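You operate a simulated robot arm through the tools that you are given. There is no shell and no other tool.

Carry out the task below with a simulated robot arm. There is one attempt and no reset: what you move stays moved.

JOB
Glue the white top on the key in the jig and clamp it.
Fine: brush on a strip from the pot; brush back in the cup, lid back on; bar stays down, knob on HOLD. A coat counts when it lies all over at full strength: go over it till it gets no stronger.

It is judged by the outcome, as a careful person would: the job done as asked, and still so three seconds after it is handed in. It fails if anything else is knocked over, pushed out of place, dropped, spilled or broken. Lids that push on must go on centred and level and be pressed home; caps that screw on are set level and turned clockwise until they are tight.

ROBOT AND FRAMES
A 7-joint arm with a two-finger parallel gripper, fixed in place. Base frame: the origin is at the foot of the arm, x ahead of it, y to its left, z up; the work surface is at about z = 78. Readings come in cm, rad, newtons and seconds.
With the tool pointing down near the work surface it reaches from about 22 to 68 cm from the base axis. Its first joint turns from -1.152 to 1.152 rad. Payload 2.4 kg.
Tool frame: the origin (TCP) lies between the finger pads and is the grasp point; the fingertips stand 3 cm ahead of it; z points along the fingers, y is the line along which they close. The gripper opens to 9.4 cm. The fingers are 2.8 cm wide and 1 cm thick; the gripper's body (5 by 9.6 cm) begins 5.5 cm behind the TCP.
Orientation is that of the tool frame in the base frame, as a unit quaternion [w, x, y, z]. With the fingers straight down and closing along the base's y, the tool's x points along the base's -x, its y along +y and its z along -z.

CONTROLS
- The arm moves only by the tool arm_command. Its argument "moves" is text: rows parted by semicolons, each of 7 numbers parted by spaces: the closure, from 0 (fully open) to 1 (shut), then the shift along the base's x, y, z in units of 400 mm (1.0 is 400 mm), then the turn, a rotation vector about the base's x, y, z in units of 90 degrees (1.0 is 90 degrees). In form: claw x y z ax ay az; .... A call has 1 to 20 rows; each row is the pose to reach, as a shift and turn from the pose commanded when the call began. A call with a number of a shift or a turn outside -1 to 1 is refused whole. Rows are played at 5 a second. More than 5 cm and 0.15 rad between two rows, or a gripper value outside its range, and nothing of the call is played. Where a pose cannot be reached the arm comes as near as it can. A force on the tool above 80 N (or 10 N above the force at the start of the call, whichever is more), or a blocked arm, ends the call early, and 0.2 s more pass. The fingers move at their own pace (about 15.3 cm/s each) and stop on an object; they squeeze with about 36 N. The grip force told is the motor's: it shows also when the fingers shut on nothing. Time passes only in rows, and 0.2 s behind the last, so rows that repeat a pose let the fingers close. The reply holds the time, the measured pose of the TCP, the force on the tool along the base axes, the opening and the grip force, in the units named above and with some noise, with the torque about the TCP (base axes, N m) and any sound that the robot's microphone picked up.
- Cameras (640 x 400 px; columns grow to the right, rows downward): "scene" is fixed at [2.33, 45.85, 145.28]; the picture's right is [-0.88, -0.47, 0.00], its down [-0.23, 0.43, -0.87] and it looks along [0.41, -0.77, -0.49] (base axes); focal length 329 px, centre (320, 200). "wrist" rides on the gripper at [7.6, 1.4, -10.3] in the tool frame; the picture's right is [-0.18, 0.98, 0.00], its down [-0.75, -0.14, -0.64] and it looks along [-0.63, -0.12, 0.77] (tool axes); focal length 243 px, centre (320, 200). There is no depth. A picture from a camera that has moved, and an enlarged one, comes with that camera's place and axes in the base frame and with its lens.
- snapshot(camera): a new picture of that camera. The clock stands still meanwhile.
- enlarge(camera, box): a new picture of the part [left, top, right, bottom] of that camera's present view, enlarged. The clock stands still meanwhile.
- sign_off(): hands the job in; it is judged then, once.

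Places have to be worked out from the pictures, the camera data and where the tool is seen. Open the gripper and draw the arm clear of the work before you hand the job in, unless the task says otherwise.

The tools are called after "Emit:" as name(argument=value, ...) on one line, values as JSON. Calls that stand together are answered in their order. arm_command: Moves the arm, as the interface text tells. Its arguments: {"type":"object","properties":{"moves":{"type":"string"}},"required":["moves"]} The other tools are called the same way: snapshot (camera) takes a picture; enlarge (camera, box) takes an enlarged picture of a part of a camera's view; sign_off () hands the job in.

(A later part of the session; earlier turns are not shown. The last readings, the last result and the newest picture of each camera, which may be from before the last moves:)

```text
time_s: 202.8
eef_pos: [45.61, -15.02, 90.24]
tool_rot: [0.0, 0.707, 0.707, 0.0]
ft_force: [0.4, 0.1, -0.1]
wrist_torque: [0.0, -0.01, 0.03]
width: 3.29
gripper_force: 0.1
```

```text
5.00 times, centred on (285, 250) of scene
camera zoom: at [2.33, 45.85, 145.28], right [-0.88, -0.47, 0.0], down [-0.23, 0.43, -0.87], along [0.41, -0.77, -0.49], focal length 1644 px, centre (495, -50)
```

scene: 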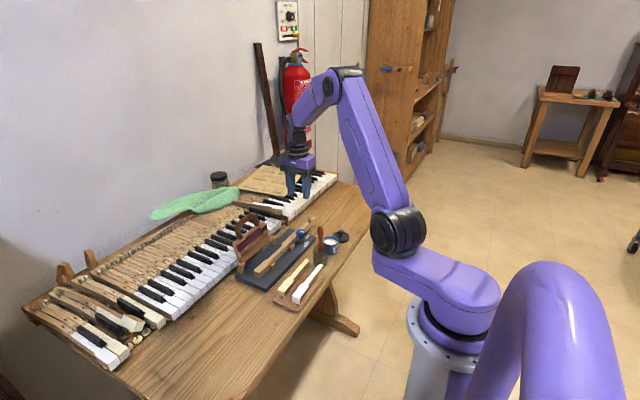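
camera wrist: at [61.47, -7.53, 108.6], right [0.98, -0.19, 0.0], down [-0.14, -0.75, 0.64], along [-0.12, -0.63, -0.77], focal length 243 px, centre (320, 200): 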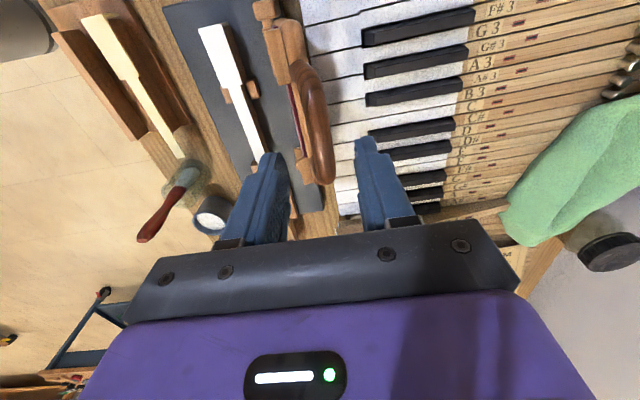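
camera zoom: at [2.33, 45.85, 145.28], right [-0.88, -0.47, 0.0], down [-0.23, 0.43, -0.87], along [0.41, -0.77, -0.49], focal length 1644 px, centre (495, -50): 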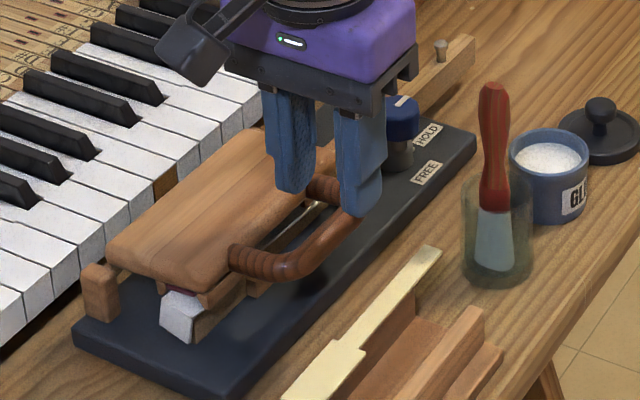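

The fingers can straddle the rung (x ≈ 45.7). I descend and grip it firmly.

Emit:
arm_command(moves="0.65 0.0025 0 -0.03 0 0 0; 0.65 0.0025 0 -0.06 0 0 0; 0.65 0.0025 0 -0.09 0 0 0; 0.65 0.0025 0 -0.09 0 0 0; 0.9 0.0025 0 -0.09 0 0 0; 0.9 0.0025 0 -0.09 0 0 0; 0.9 0.0025 0 -0.09 0 0 0")

Emit:
enlarge(camera="wrist", box=[230, 40, 410, 220])

Emit:
enlarge(camera="scene", box=[245, 210, 325, 290])

```text
time_s: 204.4
eef_pos: [45.76, -15.06, 86.51]
tool_rot: [0.001, 0.708, 0.706, 0.0]
ft_force: [3.7, 1.1, -0.1]
wrist_torque: [0.18, -0.08, -0.55]
width: 1.59
gripper_force: 35.9
```

```text
2.22 times, centred on (320, 130) of wrist
camera zoom: at [47.14, -7.42, 96.88], right [0.98, -0.19, 0.0], down [-0.14, -0.75, 0.64], along [-0.12, -0.63, -0.77], focal length 539 px, centre (320, 356)
```

zoom: 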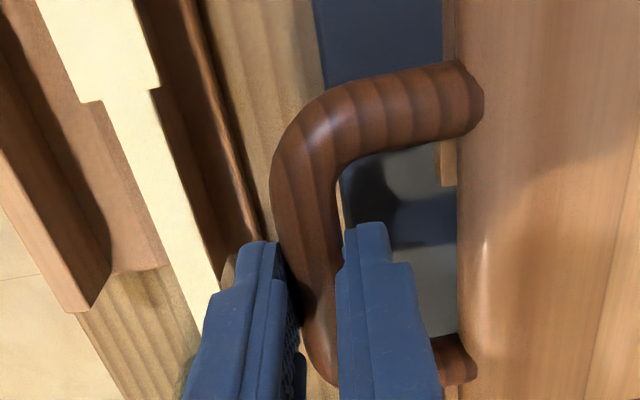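

```text
5.00 times, centred on (285, 250) of scene
camera zoom: at [2.34, 45.85, 145.28], right [-0.88, -0.47, 0.0], down [-0.23, 0.43, -0.87], along [0.41, -0.77, -0.49], focal length 1644 px, centre (495, -50)
```

zoom: 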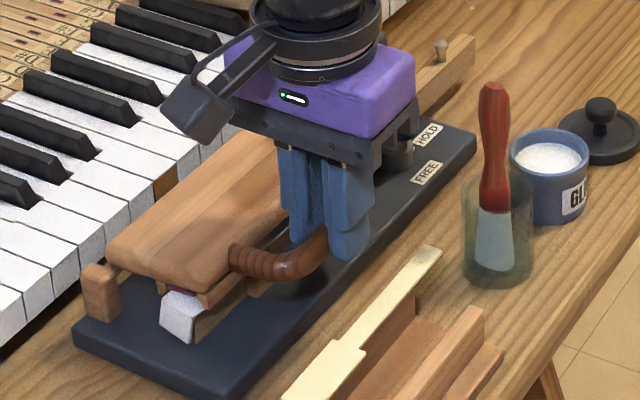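

The rung is gripped (1.59 cm). I lift the bar slowly along its arc, checking the force after the first part.

Emit:
arm_command(moves="0.9 0.003 0 0.016 0 0 0; 0.9 0.0075 0 0.0325 0 0 0; 0.9 0.013 0 0.048 0 0 0; 0.9 0.019 0 0.064 0 0 0; 0.9 0.019 0 0.064 0 0 0")

Emit:
enlarge(camera="scene", box=[245, 210, 325, 290])

```text
time_s: 205.6
eef_pos: [46.52, -15.12, 89.24]
tool_rot: [0.001, 0.708, 0.707, 0.0]
ft_force: [8.4, -6.4, -0.3]
wrist_torque: [-0.35, -0.12, -0.48]
width: 1.56
gripper_force: 35.9
```

```text
5.00 times, centred on (285, 250) of scene
camera zoom: at [2.36, 45.83, 145.29], right [-0.88, -0.47, 0.0], down [-0.23, 0.43, -0.87], along [0.41, -0.77, -0.49], focal length 1644 px, centre (495, -50)
```

zoom: 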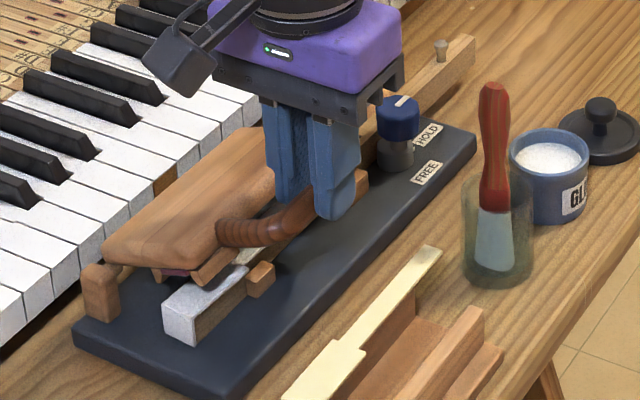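

The bar is rising smoothly. I continue the arc up and back to its rest position.

Emit:
arm_command(moves="0.9 0.0153 0 0.0298 0 0 0; 0.9 0.0338 0 0.0575 0 0 0; 0.9 0.0558 0 0.0825 0 0 0; 0.9 0.0805 0 0.105 0 0 0; 0.9 0.108 0 0.1243 0 0 0; 0.9 0.1375 0 0.1398 0 0 0; 0.9 0.1688 0 0.1518 0 0 0; 0.9 0.201 0 0.16 0 0 0; 0.9 0.2343 0 0.164 0 0 0; 0.9 0.2343 0 0.164 0 0 0")

Emit:
enlarge(camera="scene", box=[235, 200, 315, 290])

```text
time_s: 207.8
eef_pos: [55.89, -15.01, 95.76]
tool_rot: [0.0, 0.708, 0.706, 0.0]
ft_force: [-0.5, -11.0, 2.7]
wrist_torque: [-0.55, 0.11, -1.01]
width: 1.56
gripper_force: 36.0
```

```text
4.44 times, centred on (275, 245) of scene
camera zoom: at [2.32, 45.82, 145.29], right [-0.88, -0.47, 0.0], down [-0.23, 0.43, -0.87], along [0.41, -0.77, -0.49], focal length 1461 px, centre (520, 0)
```

zoom: 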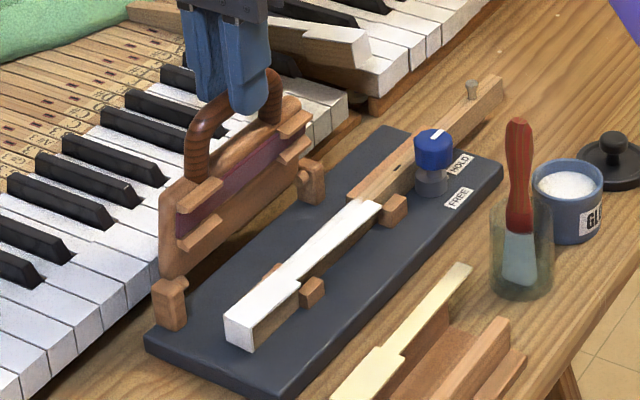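

The bar is upright again; the white top is still on the key but yawed slightly with its tail toward −x. I put the bar back onto its rest and release.

Emit:
arm_command(moves="0.9 0.0335 0 0 0 0 0; 0.9 0.0667 0 -0.004 0 0 0; 0.9 0.099 0 -0.0122 0 0 0; 0.9 0.1085 0 -0.0155 0 0 0; 0.9 0.1085 0 -0.0155 0 0 0")

Emit:
arm_command(moves="0.8 0 0 0 0 0 0; 0.7 0 0 0 0 0 0; 0.55 0 0 0 0 0 0; 0.55 0 0 0.03 0 0 0; 0.55 0 0 0.1 0 0 0; 0.55 0 0 0.18 0 0 0; 0.55 0 0 0.18 0 0 0")

Emit:
enlarge(camera="scene", box=[235, 200, 315, 290])

Emit:
snapshot(camera="wrist")

```text
time_s: 209.0
eef_pos: [60.07, -14.96, 95.01]
tool_rot: [-0.001, 0.708, 0.706, -0.001]
ft_force: [-7.2, -6.9, 4.3]
wrist_torque: [-0.39, 0.29, -1.0]
width: 1.6
gripper_force: 35.6
```

```text
time_s: 210.6
eef_pos: [60.17, -14.73, 102.37]
tool_rot: [-0.001, 0.708, 0.707, 0.0]
ft_force: [0.5, 0.9, -0.6]
wrist_torque: [-0.01, 0.02, 0.01]
width: 4.21
gripper_force: 0.1
```

```text
4.44 times, centred on (275, 245) of scene
camera zoom: at [2.33, 45.85, 145.28], right [-0.88, -0.47, 0.0], down [-0.23, 0.43, -0.87], along [0.41, -0.77, -0.49], focal length 1461 px, centre (520, 0)
```

zoom: 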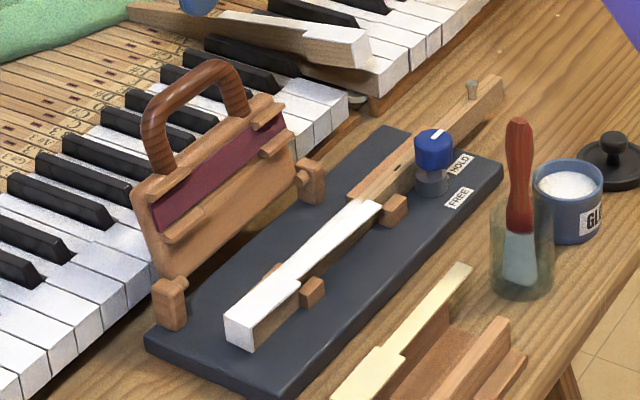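

```text
taken
camera wrist: at [61.65, -7.18, 112.62], right [0.98, -0.19, 0.0], down [-0.14, -0.75, 0.64], along [-0.12, -0.63, -0.77], focal length 243 px, centre (320, 200)
```

wrist: 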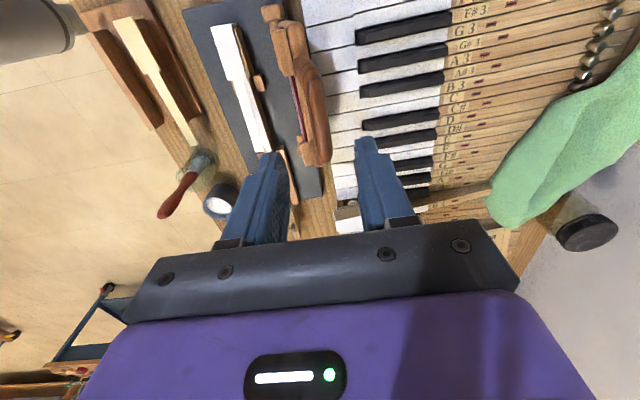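

The bar is back at rest. I move to the same viewpoint above the key as before to see how the top lies.

Emit:
arm_command(moves="0.55 -0.1 0.02 0 0 0 0; 0.55 -0.19 0.05 -0.02 0 0 0; 0.55 -0.2225 0.075 -0.1 0 0 0; 0.55 -0.2225 0.075 -0.1 0 0 0")

Emit:
enlarge(camera="wrist", box=[270, 60, 370, 200])

Emit:
enlarge(camera="scene", box=[245, 225, 310, 285])

Emit:
enlarge(camera="scene", box=[250, 250, 290, 280])

```text
time_s: 211.6
eef_pos: [51.33, -12.03, 98.23]
tool_rot: [0.001, 0.708, 0.706, 0.0]
ft_force: [-0.4, -0.5, -0.3]
wrist_torque: [0.0, -0.02, 0.02]
width: 4.2
gripper_force: 0.2
```

```text
2.86 times, centred on (320, 130) of wrist
camera zoom: at [52.75, -4.4, 108.6], right [0.98, -0.19, 0.0], down [-0.14, -0.75, 0.64], along [-0.12, -0.63, -0.77], focal length 693 px, centre (320, 400)
```

zoom: 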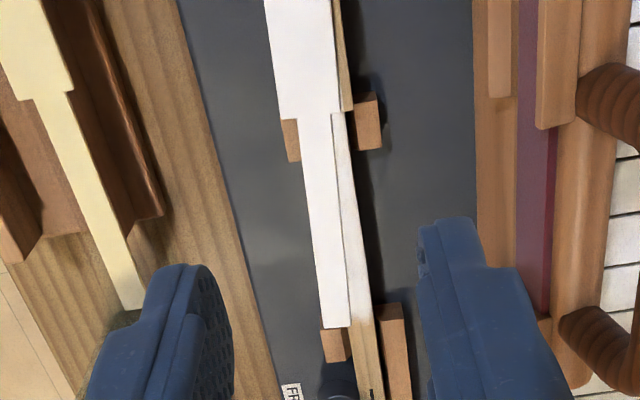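

```text
6.67 times, centred on (278, 255) of scene
camera zoom: at [2.33, 45.85, 145.28], right [-0.88, -0.47, 0.0], down [-0.23, 0.43, -0.87], along [0.41, -0.77, -0.49], focal length 2192 px, centre (603, -167)
```

zoom: 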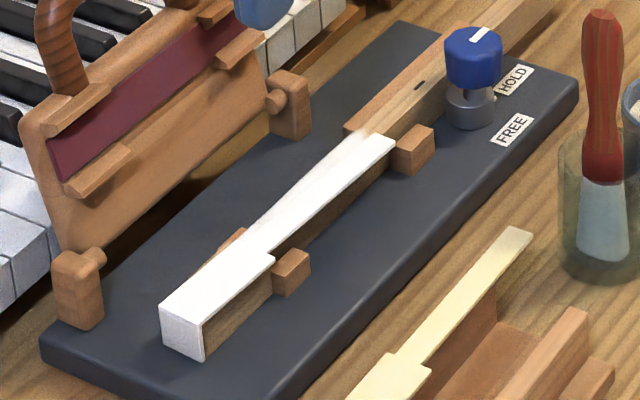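

```text
13.33 times, centred on (270, 265) of scene
camera zoom: at [2.33, 45.85, 145.28], right [-0.88, -0.47, 0.0], down [-0.23, 0.43, -0.87], along [0.41, -0.77, -0.49], focal length 4384 px, centre (987, -667)
```

zoom: 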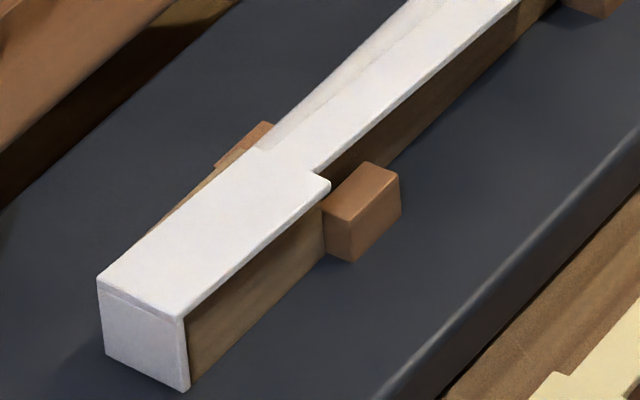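

The top lies flat but slid about 3–6 mm toward −x, most at the tail. I can realign it by closing the fingers on piece and key sides together: first at the tail near y −18.5.

Emit:
arm_command(moves="0.62 0.001 -0.08 0 0 0 0; 0.62 0.001 -0.1625 0 0 0 0; 0.62 0.001 -0.1625 -0.1 0 0 0; 0.62 0.001 -0.1625 -0.2 0 0 0; 0.62 0.001 -0.1625 -0.28 0 0 0; 0.62 0.001 -0.1625 -0.28 0 0 0")

Emit:
enlarge(camera="wrist", box=[250, 60, 390, 200])

Emit:
enlarge(camera="scene", box=[245, 205, 315, 285])

```text
time_s: 213.0
eef_pos: [51.03, -18.66, 87.07]
tool_rot: [0.0, 0.708, 0.706, -0.001]
ft_force: [0.5, 0.9, -0.3]
wrist_torque: [0.02, 0.02, -0.01]
width: 3.57
gripper_force: 0.1
```

```text
2.86 times, centred on (320, 130) of wrist
camera zoom: at [52.56, -11.04, 97.31], right [0.98, -0.19, 0.0], down [-0.14, -0.75, 0.64], along [-0.12, -0.63, -0.77], focal length 693 px, centre (320, 400)
```

zoom: 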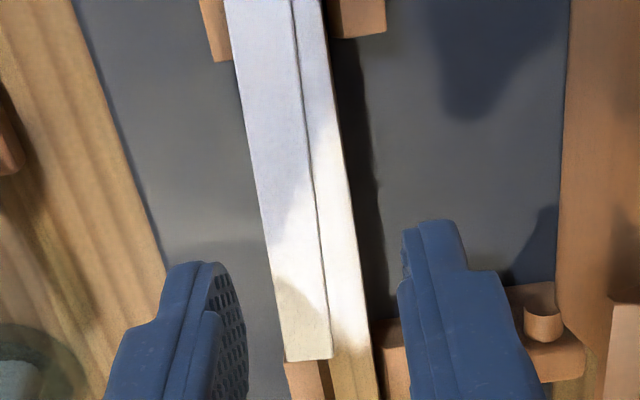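

```text
5.00 times, centred on (280, 245) of scene
camera zoom: at [2.33, 45.85, 145.28], right [-0.88, -0.47, 0.0], down [-0.23, 0.43, -0.87], along [0.41, -0.77, -0.49], focal length 1644 px, centre (520, -25)
```

zoom: 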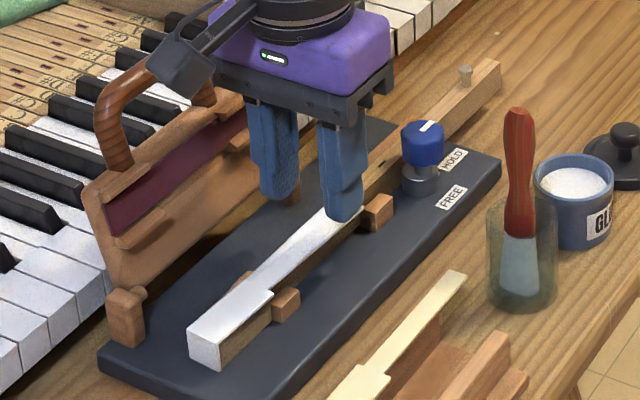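

I shift +0.2 cm in x and lower so the tips reach about 8 mm below the key's top, then close slowly.

Emit:
arm_command(moves="0.62 0.005 0 0 0 0 0; 0.62 0.005 0 -0.03 0 0 0; 0.62 0.005 0 -0.055 0 0 0; 0.62 0.005 0 -0.0675 0 0 0; 0.62 0.005 0 -0.0675 0 0 0; 0.7 0.005 0 -0.0675 0 0 0; 0.76 0.005 0 -0.0675 0 0 0; 0.8 0.005 0 -0.0675 0 0 0; 0.84 0.005 0 -0.0675 0 0 0; 0.88 0.005 0 -0.0675 0 0 0; 0.95 0.005 0 -0.0675 0 0 0; 0.95 0.005 0 -0.0675 0 0 0")

Emit:
enlarge(camera="wrist", box=[250, 60, 390, 200])

Emit:
enlarge(camera="scene", box=[245, 205, 315, 285])

```text
time_s: 215.6
eef_pos: [51.28, -18.6, 84.37]
tool_rot: [-0.001, 0.708, 0.706, 0.001]
ft_force: [-4.7, 0.3, 2.3]
wrist_torque: [0.03, 0.11, -0.51]
width: 1.17
gripper_force: 36.6
```

```text
2.86 times, centred on (320, 130) of wrist
camera zoom: at [52.81, -10.95, 94.64], right [0.98, -0.19, 0.0], down [-0.14, -0.75, 0.64], along [-0.12, -0.63, -0.77], focal length 693 px, centre (320, 400)
```

zoom: 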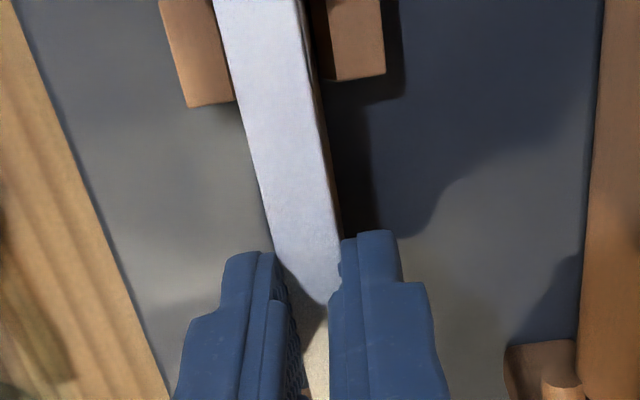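

```text
5.00 times, centred on (280, 245) of scene
camera zoom: at [2.31, 45.85, 145.28], right [-0.88, -0.47, 0.0], down [-0.23, 0.43, -0.87], along [0.41, -0.77, -0.49], focal length 1644 px, centre (520, -25)
```

zoom: 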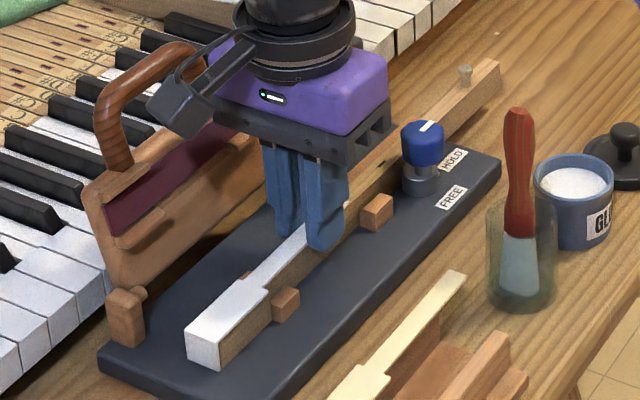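

Closed to 1.17 cm, flush with the key's tail. I open, rise, and do the same on the head at y ≈ −10.

Emit:
arm_command(moves="0.8 0 0 0 0 0 0; 0.62 0 0 0 0 0 0; 0.62 0 0 0 0 0 0; 0.62 0 0 0.05 0 0 0; 0.62 0 0 0.09 0 0 0; 0.6 0 0.1 0.09 0 0 0; 0.6 0 0.215 0.09 0 0 0; 0.6 0 0.215 0.09 0 0 0")

Emit:
enlarge(camera="wrist", box=[250, 60, 390, 200])

Emit:
enlarge(camera="scene", box=[245, 205, 315, 285])

```text
time_s: 217.4
eef_pos: [51.4, -9.95, 88.1]
tool_rot: [0.0, 0.708, 0.706, -0.001]
ft_force: [-0.8, -0.9, 0.3]
wrist_torque: [-0.01, -0.03, 0.01]
width: 3.77
gripper_force: 0.0
```

```text
2.86 times, centred on (320, 130) of wrist
camera zoom: at [52.89, -2.23, 98.41], right [0.98, -0.19, 0.0], down [-0.14, -0.75, 0.64], along [-0.12, -0.63, -0.77], focal length 693 px, centre (320, 400)
```

zoom: 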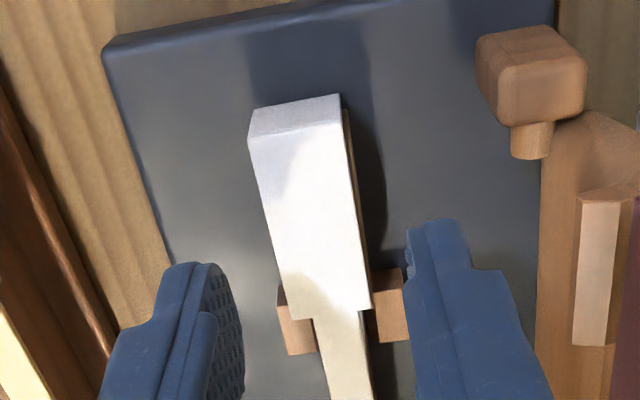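

```text
5.00 times, centred on (280, 245) of scene
camera zoom: at [2.32, 45.85, 145.28], right [-0.88, -0.47, 0.0], down [-0.23, 0.43, -0.87], along [0.41, -0.77, -0.49], focal length 1644 px, centre (520, -25)
```

zoom: 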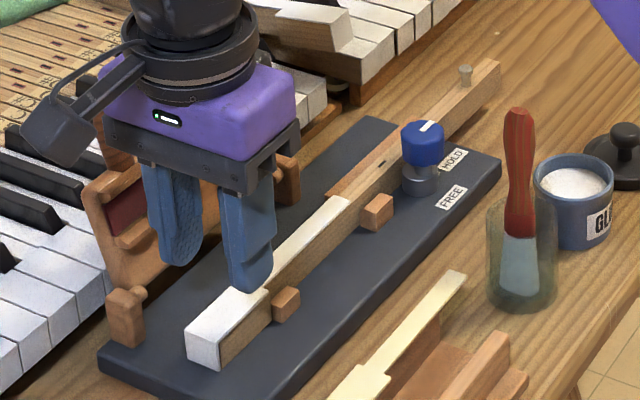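

The tail is aligned; the head is still ~2 mm to −x. I lower and close on the head.

Emit:
arm_command(moves="0.6 0 0 -0.04 0 0 0; 0.6 0 0 -0.075 0 0 0; 0.6 0 0 -0.094 0 0 0; 0.6 0 0 -0.094 0 0 0; 0.66 0 0 -0.094 0 0 0; 0.7 0 0 -0.094 0 0 0; 0.74 0 0 -0.094 0 0 0; 0.77 0 0 -0.094 0 0 0; 0.8 0 0 -0.094 0 0 0; 0.85 0 0 -0.094 0 0 0; 0.85 0 0 -0.094 0 0 0")

Emit:
enlarge(camera="wrist", box=[250, 60, 390, 200])

Emit:
enlarge(camera="scene", box=[245, 235, 305, 285])

```text
time_s: 219.8
eef_pos: [51.47, -9.87, 84.43]
tool_rot: [-0.002, 0.708, 0.706, 0.0]
ft_force: [-7.5, 1.1, 2.6]
wrist_torque: [0.08, 0.17, -0.73]
width: 2.14
gripper_force: 36.3
```

```text
2.86 times, centred on (320, 130) of wrist
camera zoom: at [52.91, -2.29, 94.63], right [0.98, -0.19, 0.0], down [-0.14, -0.75, 0.64], along [-0.12, -0.63, -0.77], focal length 693 px, centre (320, 400)
```

zoom: 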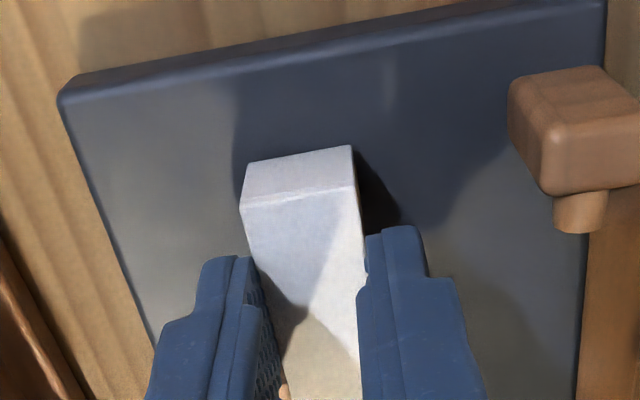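

```text
8.00 times, centred on (275, 260) of scene
camera zoom: at [2.31, 45.85, 145.28], right [-0.88, -0.47, 0.0], down [-0.23, 0.43, -0.87], along [0.41, -0.77, -0.49], focal length 2630 px, centre (680, -280)
```

zoom: 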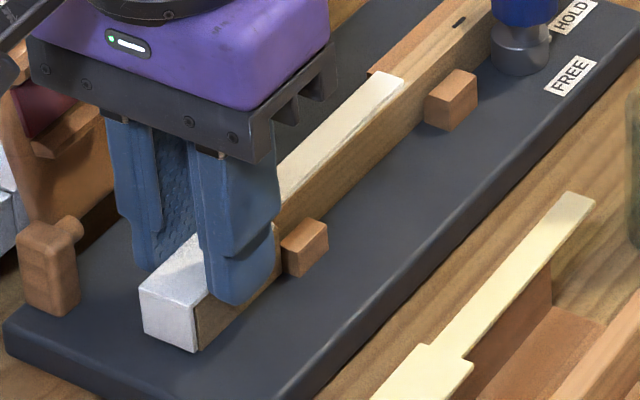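

Closed to 2.14 cm, flush with the key head. I open, rise and inspect the alignment from above.

Emit:
arm_command(moves="0.7 0 0 0 0 0 0; 0.6 0 0 0 0 0 0; 0.6 0 0 0 0 0 0; 0.6 0 0 0.06 0 0 0; 0.6 0 0 0.14 0 0 0; 0.6 0 -0.04 0.24 0 0 0; 0.6 0 -0.045 0.34 0 0 0; 0.6 0 -0.045 0.34 0 0 0")

Emit:
enlarge(camera="wrist", box=[280, 30, 360, 200])

Emit:
enlarge(camera="scene", box=[245, 225, 310, 285])

Emit:
enlarge(camera="scene", box=[250, 250, 290, 280])

```text
time_s: 221.6
eef_pos: [51.53, -11.57, 97.89]
tool_rot: [0.0, 0.707, 0.707, -0.001]
ft_force: [-0.5, 0.2, -0.4]
wrist_torque: [0.02, 0.0, -0.01]
width: 3.75
gripper_force: 0.1
```

```text
2.35 times, centred on (320, 115) of wrist
camera zoom: at [52.93, -3.9, 108.16], right [0.98, -0.19, 0.0], down [-0.14, -0.75, 0.64], along [-0.12, -0.63, -0.77], focal length 571 px, centre (320, 400)
```

zoom: 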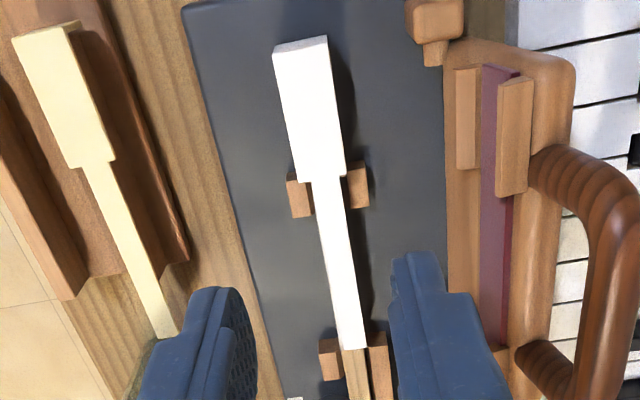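

```text
6.67 times, centred on (278, 255) of scene
camera zoom: at [2.33, 45.85, 145.28], right [-0.88, -0.47, 0.0], down [-0.23, 0.43, -0.87], along [0.41, -0.77, -0.49], focal length 2192 px, centre (603, -167)
```

zoom: 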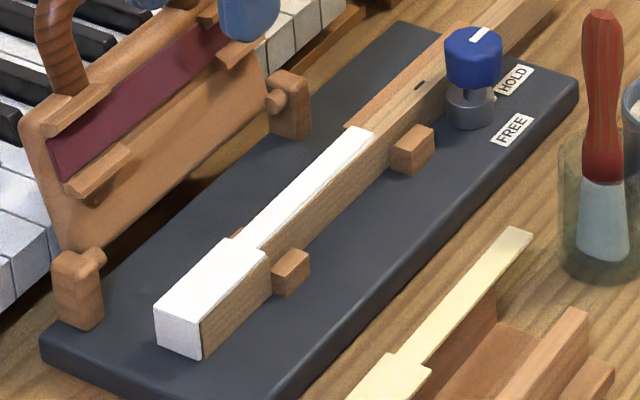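

```text
13.33 times, centred on (270, 265) of scene
camera zoom: at [2.33, 45.85, 145.28], right [-0.88, -0.47, 0.0], down [-0.23, 0.43, -0.87], along [0.41, -0.77, -0.49], focal length 4384 px, centre (987, -667)
```

zoom: 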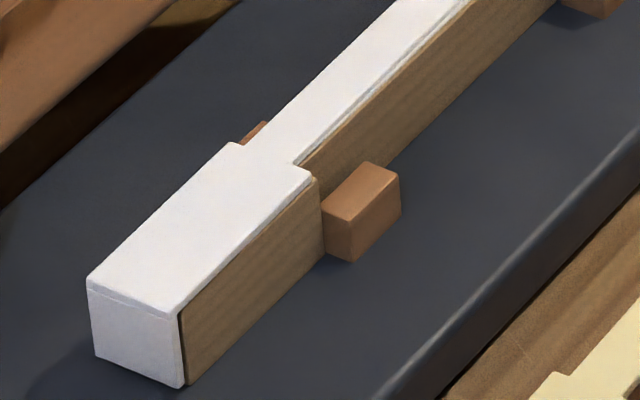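

The white top is square on the key again. Now I'll bring the bar down under full grip: I go to the rung at its rest position (60.2, −14.9).

Emit:
arm_command(moves="0.55 0 0 0.1 0 0 0; 0.55 0.05 -0.04 0.125 0 0 0; 0.55 0.14 -0.07 0.125 0 0 0; 0.55 0.216 -0.085 0.125 0 0 0; 0.55 0.216 -0.085 0.05 0 0 0; 0.55 0.216 -0.085 -0.03 0 0 0; 0.55 0.216 -0.085 -0.069 0 0 0; 0.55 0.216 -0.085 -0.069 0 0 0; 0.75 0.216 -0.085 -0.069 0 0 0; 0.9 0.216 -0.085 -0.069 0 0 0; 0.9 0.216 -0.085 -0.069 0 0 0; 0.9 0.216 -0.085 -0.069 0 0 0")

Emit:
enlarge(camera="wrist", box=[230, 40, 410, 220])

Emit:
enlarge(camera="scene", box=[235, 190, 315, 290])

```text
time_s: 224.2
eef_pos: [60.01, -14.98, 95.28]
tool_rot: [-0.002, 0.708, 0.706, -0.001]
ft_force: [-0.8, 1.4, 0.4]
wrist_torque: [0.13, 0.01, -1.08]
width: 1.57
gripper_force: 35.7
```

```text
2.22 times, centred on (320, 130) of wrist
camera zoom: at [61.54, -7.4, 105.47], right [0.98, -0.19, 0.0], down [-0.14, -0.75, 0.64], along [-0.12, -0.63, -0.77], focal length 539 px, centre (320, 356)
```

zoom: 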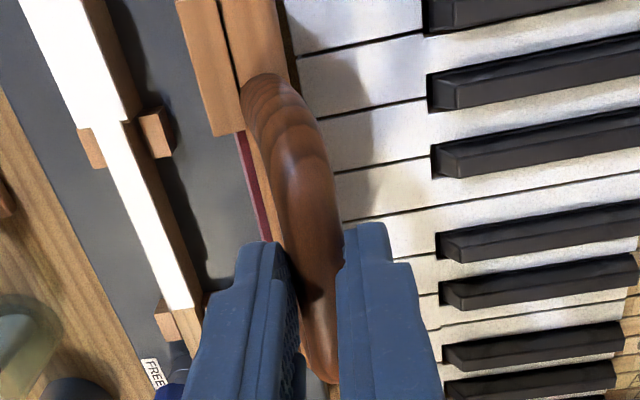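

```text
4.00 times, centred on (275, 240) of scene
camera zoom: at [2.33, 45.85, 145.28], right [-0.88, -0.47, 0.0], down [-0.23, 0.43, -0.87], along [0.41, -0.77, -0.49], focal length 1315 px, centre (500, 40)
```

zoom: 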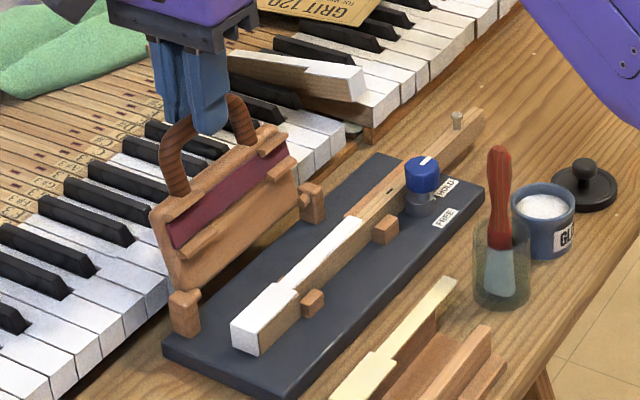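

Gripped. I lower the bar along the arc under control, first to about 45° past vertical.

Emit:
arm_command(moves="0.9 -0.0095 0 0.0033 0 0 0; 0.9 -0.0418 0 0.0115 0 0 0; 0.9 -0.075 0 0.0155 0 0 0; 0.9 -0.1085 0 0.0155 0 0 0; 0.9 -0.1418 0 0.0115 0 0 0; 0.9 -0.174 0 0.0033 0 0 0; 0.9 -0.2053 0 -0.0088 0 0 0; 0.9 -0.2348 0 -0.0243 0 0 0; 0.9 -0.2623 0 -0.0435 0 0 0; 0.9 -0.287 0 -0.066 0 0 0; 0.9 -0.287 0 -0.066 0 0 0")

Emit:
enlarge(camera="scene", box=[235, 200, 315, 290])

Emit:
enlarge(camera="wrist", box=[230, 20, 430, 220])

```text
time_s: 226.6
eef_pos: [48.67, -15.04, 92.47]
tool_rot: [0.0, 0.707, 0.707, -0.001]
ft_force: [1.5, 15.6, 0.2]
wrist_torque: [0.62, -0.12, -0.73]
width: 1.54
gripper_force: 36.2
```

```text
4.44 times, centred on (275, 245) of scene
camera zoom: at [2.33, 45.89, 145.27], right [-0.88, -0.47, 0.0], down [-0.23, 0.43, -0.87], along [0.41, -0.77, -0.49], focal length 1461 px, centre (520, 0)
```

zoom: 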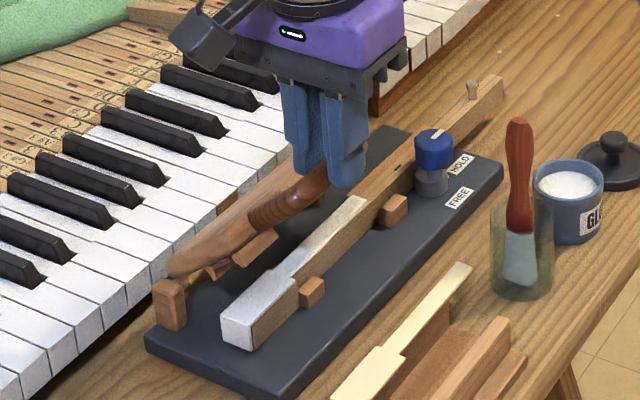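

```text
2.00 times, centred on (330, 120) of wrist
camera zoom: at [50.12, -7.42, 102.79], right [0.98, -0.18, 0.0], down [-0.14, -0.75, 0.64], along [-0.12, -0.63, -0.77], focal length 485 px, centre (300, 360)
```

zoom: 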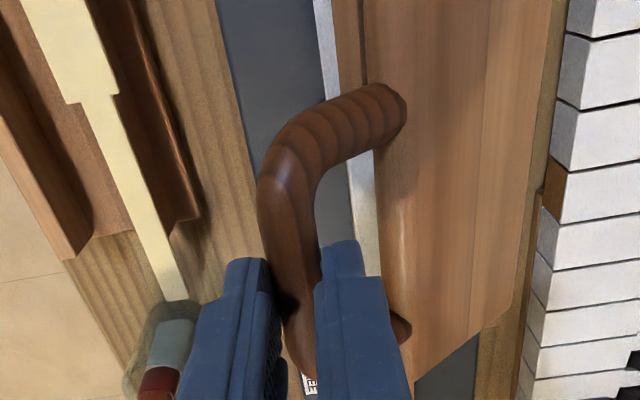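

The bar is under control. I continue more slowly, relieving the sideways (y) force a little.

Emit:
arm_command(moves="0.9 -0.011 0.002 -0.0125 0 0 0; 0.9 -0.022 0.003 -0.025 0 0 0; 0.9 -0.0315 0.003 -0.0388 0 0 0; 0.9 -0.0405 0.003 -0.0528 0 0 0; 0.9 -0.0483 0.003 -0.0675 0 0 0; 0.9 -0.0558 0.003 -0.0825 0 0 0; 0.9 -0.0558 0.003 -0.0825 0 0 0")

Emit:
enlarge(camera="scene", box=[240, 220, 310, 290])

```text
time_s: 228.2
eef_pos: [46.44, -15.07, 89.19]
tool_rot: [0.0, 0.708, 0.706, 0.0]
ft_force: [1.1, 0.4, 0.5]
wrist_torque: [-0.38, -0.1, -0.49]
width: 1.56
gripper_force: 35.7
```

```text
5.71 times, centred on (275, 255) of scene
camera zoom: at [2.33, 45.85, 145.28], right [-0.88, -0.47, 0.0], down [-0.23, 0.43, -0.87], along [0.41, -0.77, -0.49], focal length 1879 px, centre (577, -114)
```

zoom: 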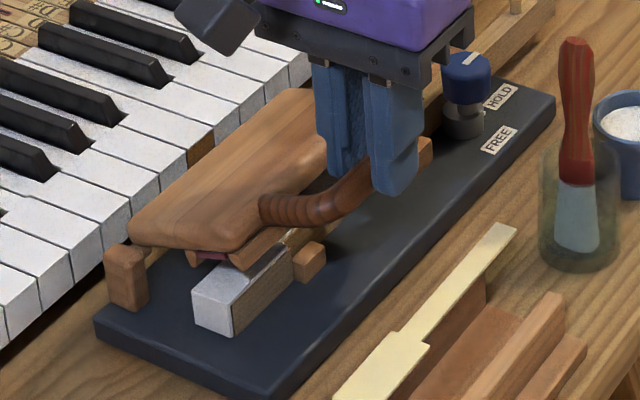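

No forces now, and the felt is close above the top. I lower in small steps.

Emit:
arm_command(moves="0.9 -0.0032 0 -0.0079 0 0 0; 0.9 -0.0063 0 -0.0158 0 0 0; 0.9 -0.009 0 -0.0237 0 0 0; 0.9 -0.009 0 -0.0237 0 0 0")

Emit:
enlarge(camera="scene", box=[248, 250, 288, 285])

Emit:
enlarge(camera="wrist", box=[290, 0, 430, 160])

```text
time_s: 229.2
eef_pos: [46.15, -15.05, 88.19]
tool_rot: [0.0, 0.708, 0.706, 0.001]
ft_force: [-1.0, -10.7, -0.7]
wrist_torque: [-0.52, -0.02, -0.42]
width: 1.53
gripper_force: 35.9
```

```text
11.43 times, centred on (268, 268) of scene
camera zoom: at [2.32, 45.82, 145.29], right [-0.88, -0.47, 0.0], down [-0.23, 0.43, -0.87], along [0.41, -0.77, -0.49], focal length 3757 px, centre (914, -571)
```

zoom: 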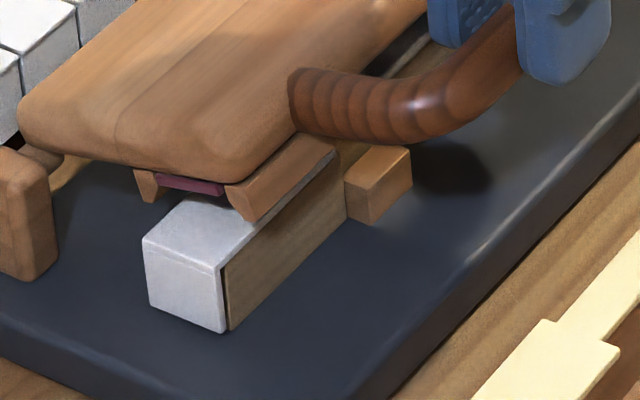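

```text
2.50 times, centred on (360, 80) of wrist
camera zoom: at [47.53, -7.41, 98.49], right [0.98, -0.19, 0.0], down [-0.14, -0.75, 0.64], along [-0.12, -0.63, -0.77], focal length 606 px, centre (220, 500)
```

zoom: 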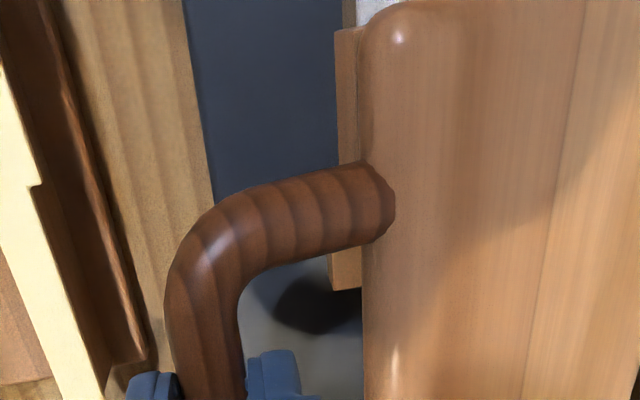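

The guide rails under the bar are about to straddle the head. I relieve the y force and continue in small steps, watching the top.

Emit:
arm_command(moves="0.9 -0.002 -0.002 -0.0075 0 0 0; 0.9 -0.0045 -0.002 -0.015 0 0 0; 0.9 -0.0045 -0.002 -0.015 0 0 0")

Emit:
enlarge(camera="scene", box=[248, 255, 278, 283])

```text
time_s: 230.0
eef_pos: [45.82, -15.0, 87.59]
tool_rot: [-0.001, 0.708, 0.707, -0.001]
ft_force: [-1.3, -9.5, -0.6]
wrist_torque: [-0.09, 0.02, -0.51]
width: 1.56
gripper_force: 36.0
```

```text
14.29 times, centred on (263, 269) of scene
camera zoom: at [2.32, 45.82, 145.29], right [-0.88, -0.47, 0.0], down [-0.23, 0.43, -0.87], along [0.41, -0.77, -0.49], focal length 4697 px, centre (1134, -786)
```

zoom: 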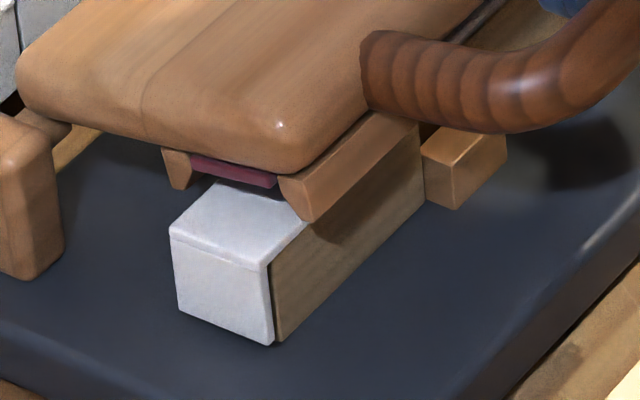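

The top is undisturbed so far. Next small step.

Emit:
arm_command(moves="0.9 -0.0016 -0.0015 -0.007 0 0 0; 0.9 -0.0033 -0.0015 -0.0138 0 0 0; 0.9 -0.0033 -0.0015 -0.0138 0 0 0")

Emit:
enlarge(camera="scene", box=[248, 255, 278, 283])

```text
time_s: 230.8
eef_pos: [45.73, -15.03, 87.11]
tool_rot: [0.001, 0.708, 0.707, -0.001]
ft_force: [-4.0, -4.2, -0.7]
wrist_torque: [-0.1, 0.02, -0.53]
width: 1.54
gripper_force: 36.1
```

```text
14.29 times, centred on (263, 269) of scene
camera zoom: at [2.32, 45.84, 145.28], right [-0.88, -0.47, 0.0], down [-0.23, 0.43, -0.87], along [0.41, -0.77, -0.49], focal length 4697 px, centre (1134, -786)
```

zoom: 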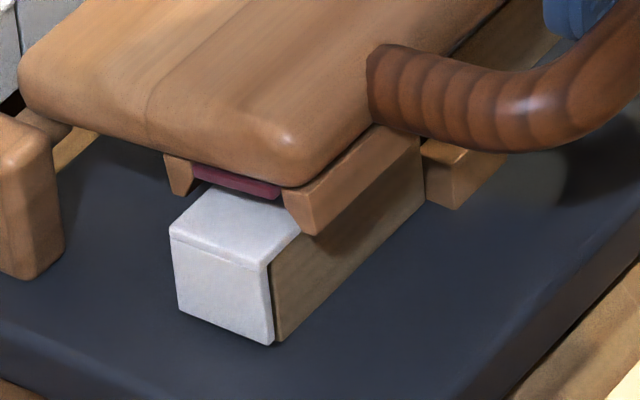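

Still square. Another step down.

Emit:
arm_command(moves="0.9 -0.0012 0 -0.006 0 0 0; 0.9 -0.0023 0 -0.0118 0 0 0; 0.9 -0.0023 0 -0.0118 0 0 0")

Emit:
enlarge(camera="scene", box=[248, 255, 278, 283])

```text
time_s: 231.6
eef_pos: [45.7, -14.96, 86.52]
tool_rot: [-0.001, 0.708, 0.706, -0.001]
ft_force: [-3.6, 0.5, 0.8]
wrist_torque: [-0.02, 0.05, -0.53]
width: 1.52
gripper_force: 36.1
```

```text
14.29 times, centred on (263, 269) of scene
camera zoom: at [2.32, 45.85, 145.28], right [-0.88, -0.47, 0.0], down [-0.23, 0.43, -0.87], along [0.41, -0.77, -0.49], focal length 4697 px, centre (1134, -786)
```

zoom: 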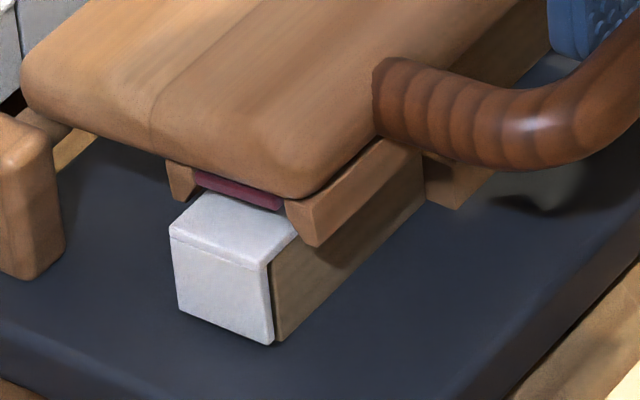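

The rails now straddle the head properly without touching. Further down in small steps until the felt presses.

Emit:
arm_command(moves="0.9 -0.0008 0 -0.006 0 0 0; 0.9 -0.0015 0 -0.011 0 0 0; 0.9 -0.0015 0 -0.011 0 0 0")

Emit:
arm_command(moves="0.9 -0.0004 0 -0.004 0 0 0; 0.9 -0.0008 0 -0.008 0 0 0; 0.9 -0.0008 0 -0.008 0 0 0")

Emit:
enlarge(camera="scene", box=[248, 255, 278, 283])

```text
time_s: 232.4
eef_pos: [45.63, -14.98, 86.25]
tool_rot: [-0.001, 0.707, 0.707, -0.001]
ft_force: [-2.8, 8.5, -0.1]
wrist_torque: [0.12, 0.02, -0.61]
width: 1.53
gripper_force: 36.2
```

```text
time_s: 233.2
eef_pos: [45.54, -14.96, 85.73]
tool_rot: [0.0, 0.707, 0.707, 0.001]
ft_force: [0.9, 10.3, -1.1]
wrist_torque: [0.36, -0.1, -0.59]
width: 1.54
gripper_force: 35.6
```

```text
14.29 times, centred on (263, 269) of scene
camera zoom: at [2.33, 45.87, 145.27], right [-0.88, -0.47, 0.0], down [-0.23, 0.43, -0.87], along [0.41, -0.77, -0.49], focal length 4697 px, centre (1134, -786)
```

zoom: 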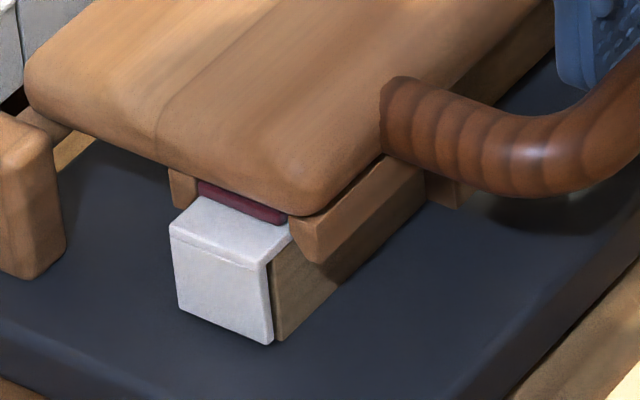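

Still nicely aligned. I relieve y again and continue until vertical force shows.

Emit:
arm_command(moves="0.9 -0.0002 0.002 -0.003 0 0 0; 0.9 -0.0004 0.002 -0.006 0 0 0; 0.9 -0.0004 0.002 -0.006 0 0 0")

Emit:
arm_command(moves="0.9 -0.0002 0 -0.003 0 0 0; 0.9 -0.0004 0 -0.006 0 0 0; 0.9 -0.0004 0 -0.006 0 0 0")

Emit:
enlarge(camera="scene", box=[248, 255, 278, 283])

```text
time_s: 234.0
eef_pos: [45.51, -14.93, 85.66]
tool_rot: [0.0, 0.708, 0.706, 0.001]
ft_force: [1.6, 2.6, -0.2]
wrist_torque: [-0.15, -0.07, -0.45]
width: 1.55
gripper_force: 35.5
```

```text
time_s: 234.8
eef_pos: [45.57, -15.12, 85.43]
tool_rot: [-0.001, 0.708, 0.706, 0.0]
ft_force: [-3.7, 1.1, 16.0]
wrist_torque: [0.12, 0.06, -0.51]
width: 1.48
gripper_force: 35.7
```

```text
14.29 times, centred on (263, 269) of scene
camera zoom: at [2.29, 45.86, 145.28], right [-0.88, -0.47, 0.0], down [-0.23, 0.43, -0.87], along [0.41, -0.77, -0.49], focal length 4697 px, centre (1134, -786)
```

zoom: 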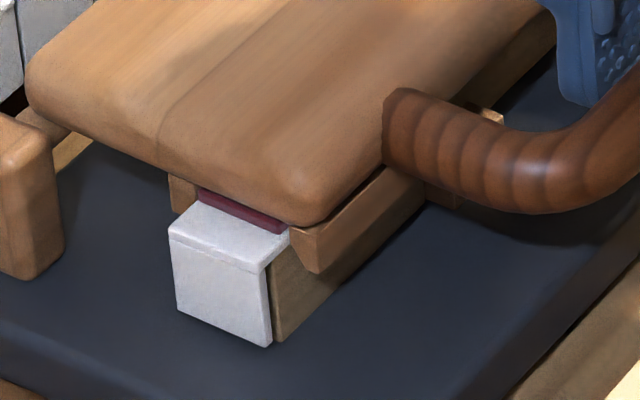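

The felt presses on the white top (16 N) with the top still square. I ease off and open the fingers gradually, leaving the bar resting.

Emit:
arm_command(moves="0.9 0 0 0.002 0 0 0; 0.8 0 0 0.002 0 0 0; 0.77 0 0 0.002 0 0 0; 0.72 0 0 0.002 0 0 0; 0.66 0 0 0.002 0 0 0; 0.66 0 0 0.002 0 0 0")

Emit:
enlarge(camera="scene", box=[240, 220, 310, 290])

Emit:
enlarge(camera="wrist", box=[230, 40, 410, 220])

```text
time_s: 236.2
eef_pos: [45.64, -14.94, 85.38]
tool_rot: [0.0, 0.708, 0.707, -0.001]
ft_force: [1.0, -0.1, 0.2]
wrist_torque: [-0.02, 0.01, -0.03]
width: 3.18
gripper_force: 0.1
```

```text
5.71 times, centred on (275, 255) of scene
camera zoom: at [2.33, 45.85, 145.28], right [-0.88, -0.47, 0.0], down [-0.23, 0.43, -0.87], along [0.41, -0.77, -0.49], focal length 1879 px, centre (577, -114)
```

zoom: 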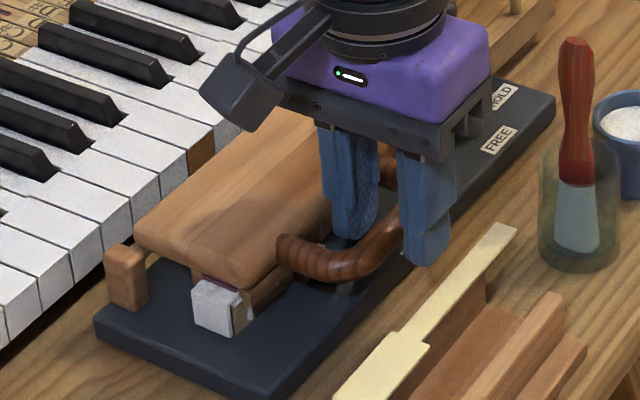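

```text
2.22 times, centred on (320, 130) of wrist
camera zoom: at [46.96, -7.34, 95.73], right [0.98, -0.19, 0.0], down [-0.14, -0.75, 0.64], along [-0.12, -0.63, -0.77], focal length 539 px, centre (320, 356)
```

zoom: 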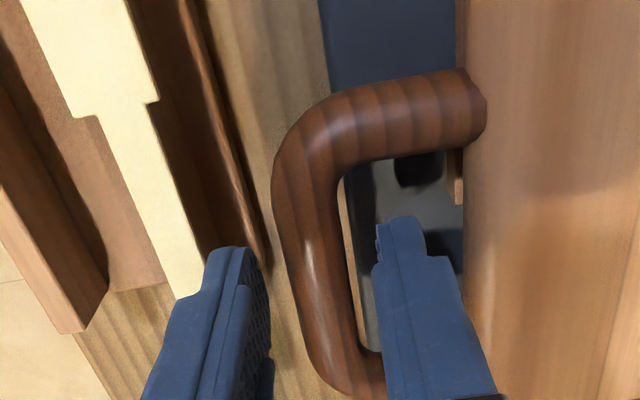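

Released. I raise the gripper straight out of the handle and check the top's front again.

Emit:
arm_command(moves="0.66 0 0 0.04 0 0 0; 0.66 0 0 0.1 0 0 0; 0.66 0 0 0.2 0 0 0; 0.66 0 0 0.3 0 0 0; 0.66 0 0 0.3 0 0 0")

Emit:
enlarge(camera="scene", box=[248, 255, 278, 283])

Emit:
enlarge(camera="scene", box=[240, 220, 330, 290])

Emit:
snapshot(camera="wrist")

```text
time_s: 237.4
eef_pos: [45.66, -14.88, 97.67]
tool_rot: [-0.001, 0.708, 0.707, 0.0]
ft_force: [0.2, -0.3, -0.5]
wrist_torque: [0.01, 0.0, -0.02]
width: 3.21
gripper_force: 0.1
```

```text
14.29 times, centred on (263, 269) of scene
camera zoom: at [2.33, 45.85, 145.28], right [-0.88, -0.47, 0.0], down [-0.23, 0.43, -0.87], along [0.41, -0.77, -0.49], focal length 4697 px, centre (1134, -786)
```

zoom: 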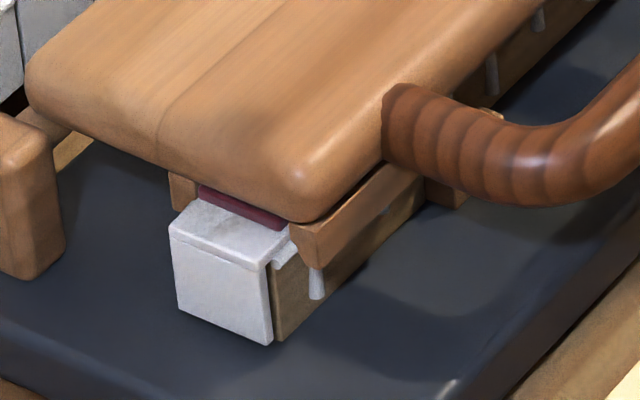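

```text
5.71 times, centred on (285, 255) of scene
camera zoom: at [2.33, 45.85, 145.28], right [-0.88, -0.47, 0.0], down [-0.23, 0.43, -0.87], along [0.41, -0.77, -0.49], focal length 1879 px, centre (520, -114)
```

zoom: 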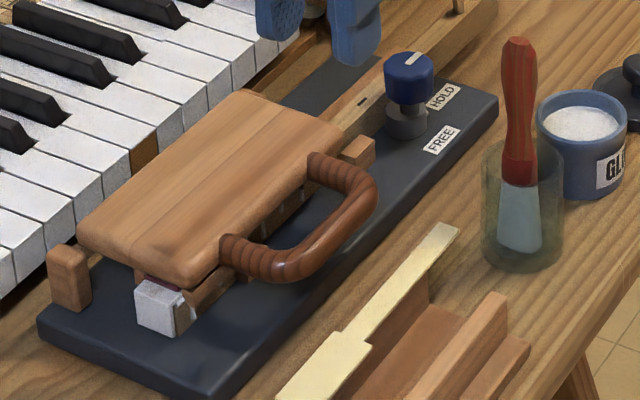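

```text
taken
camera wrist: at [47.08, -7.24, 107.89], right [0.98, -0.19, 0.0], down [-0.14, -0.75, 0.64], along [-0.12, -0.63, -0.77], focal length 243 px, centre (320, 200)
```

wrist: 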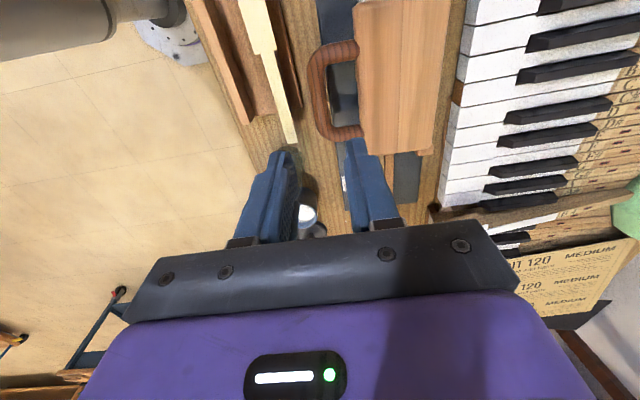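

The bar is down, small beads of glue have squeezed out along the edge, the top is square, and the knob is on HOLD. Now the lid: I turn the tool back and go above it near (39.1, −38.7).

Emit:
arm_command(moves="0.55 -0.01 -0.04 0.03 0 0 0.09; 0.55 -0.02 -0.09 0.03 0 0 0.18; 0.55 -0.04 -0.14 0.03 0 0 0.27; 0.55 -0.06 -0.19 0.03 0 0 0.36; 0.55 -0.08 -0.24 0.03 0 0 0.45; 0.55 -0.1 -0.3 0.03 0 0 0.54; 0.55 -0.12 -0.36 0.03 0 0 0.63; 0.55 -0.13 -0.42 0.03 0 0 0.72; 0.55 -0.14 -0.48 0.03 0 0 0.81; 0.55 -0.15 -0.54 0.03 0 0 0.9; 0.55 -0.16 -0.58 0.03 0 0 0.97; 0.55 -0.1625 -0.595 0 0 0 1; 0.55 -0.1625 -0.595 -0.08 0 0 1; 0.55 -0.1625 -0.595 -0.08 0 0 1")

Emit:
snapshot(camera="wrist")

Emit:
enlarge(camera="scene", box=[300, 190, 390, 270])

```text
time_s: 240.4
eef_pos: [39.04, -38.8, 94.21]
tool_rot: [0.0, 0.0, 1.0, 0.0]
ft_force: [-0.9, 0.0, -0.5]
wrist_torque: [0.04, 0.01, -0.05]
width: 4.24
gripper_force: 0.0
```

```text
taken
camera wrist: at [31.44, -37.37, 104.43], right [0.18, 0.98, 0.0], down [0.75, -0.14, 0.64], along [0.63, -0.12, -0.77], focal length 243 px, centre (320, 200)
```

wrist: 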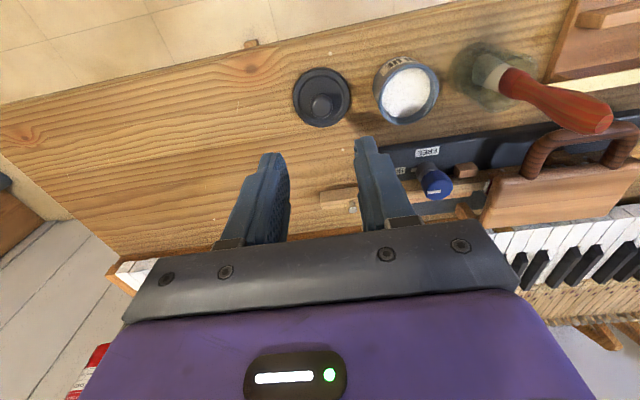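

```text
5.00 times, centred on (345, 230) of scene
camera zoom: at [2.33, 45.85, 145.28], right [-0.88, -0.47, 0.0], down [-0.23, 0.43, -0.87], along [0.41, -0.77, -0.49], focal length 1644 px, centre (195, 50)
```

zoom: 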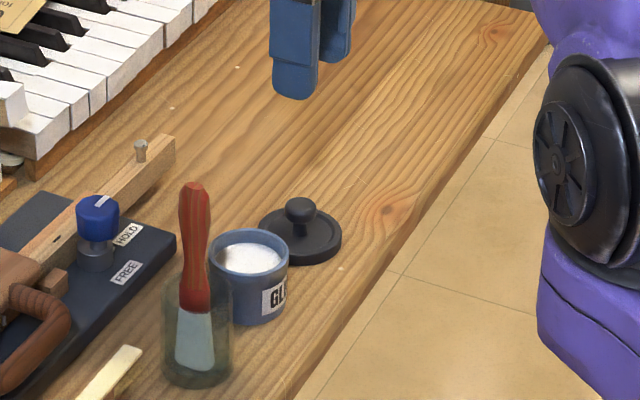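

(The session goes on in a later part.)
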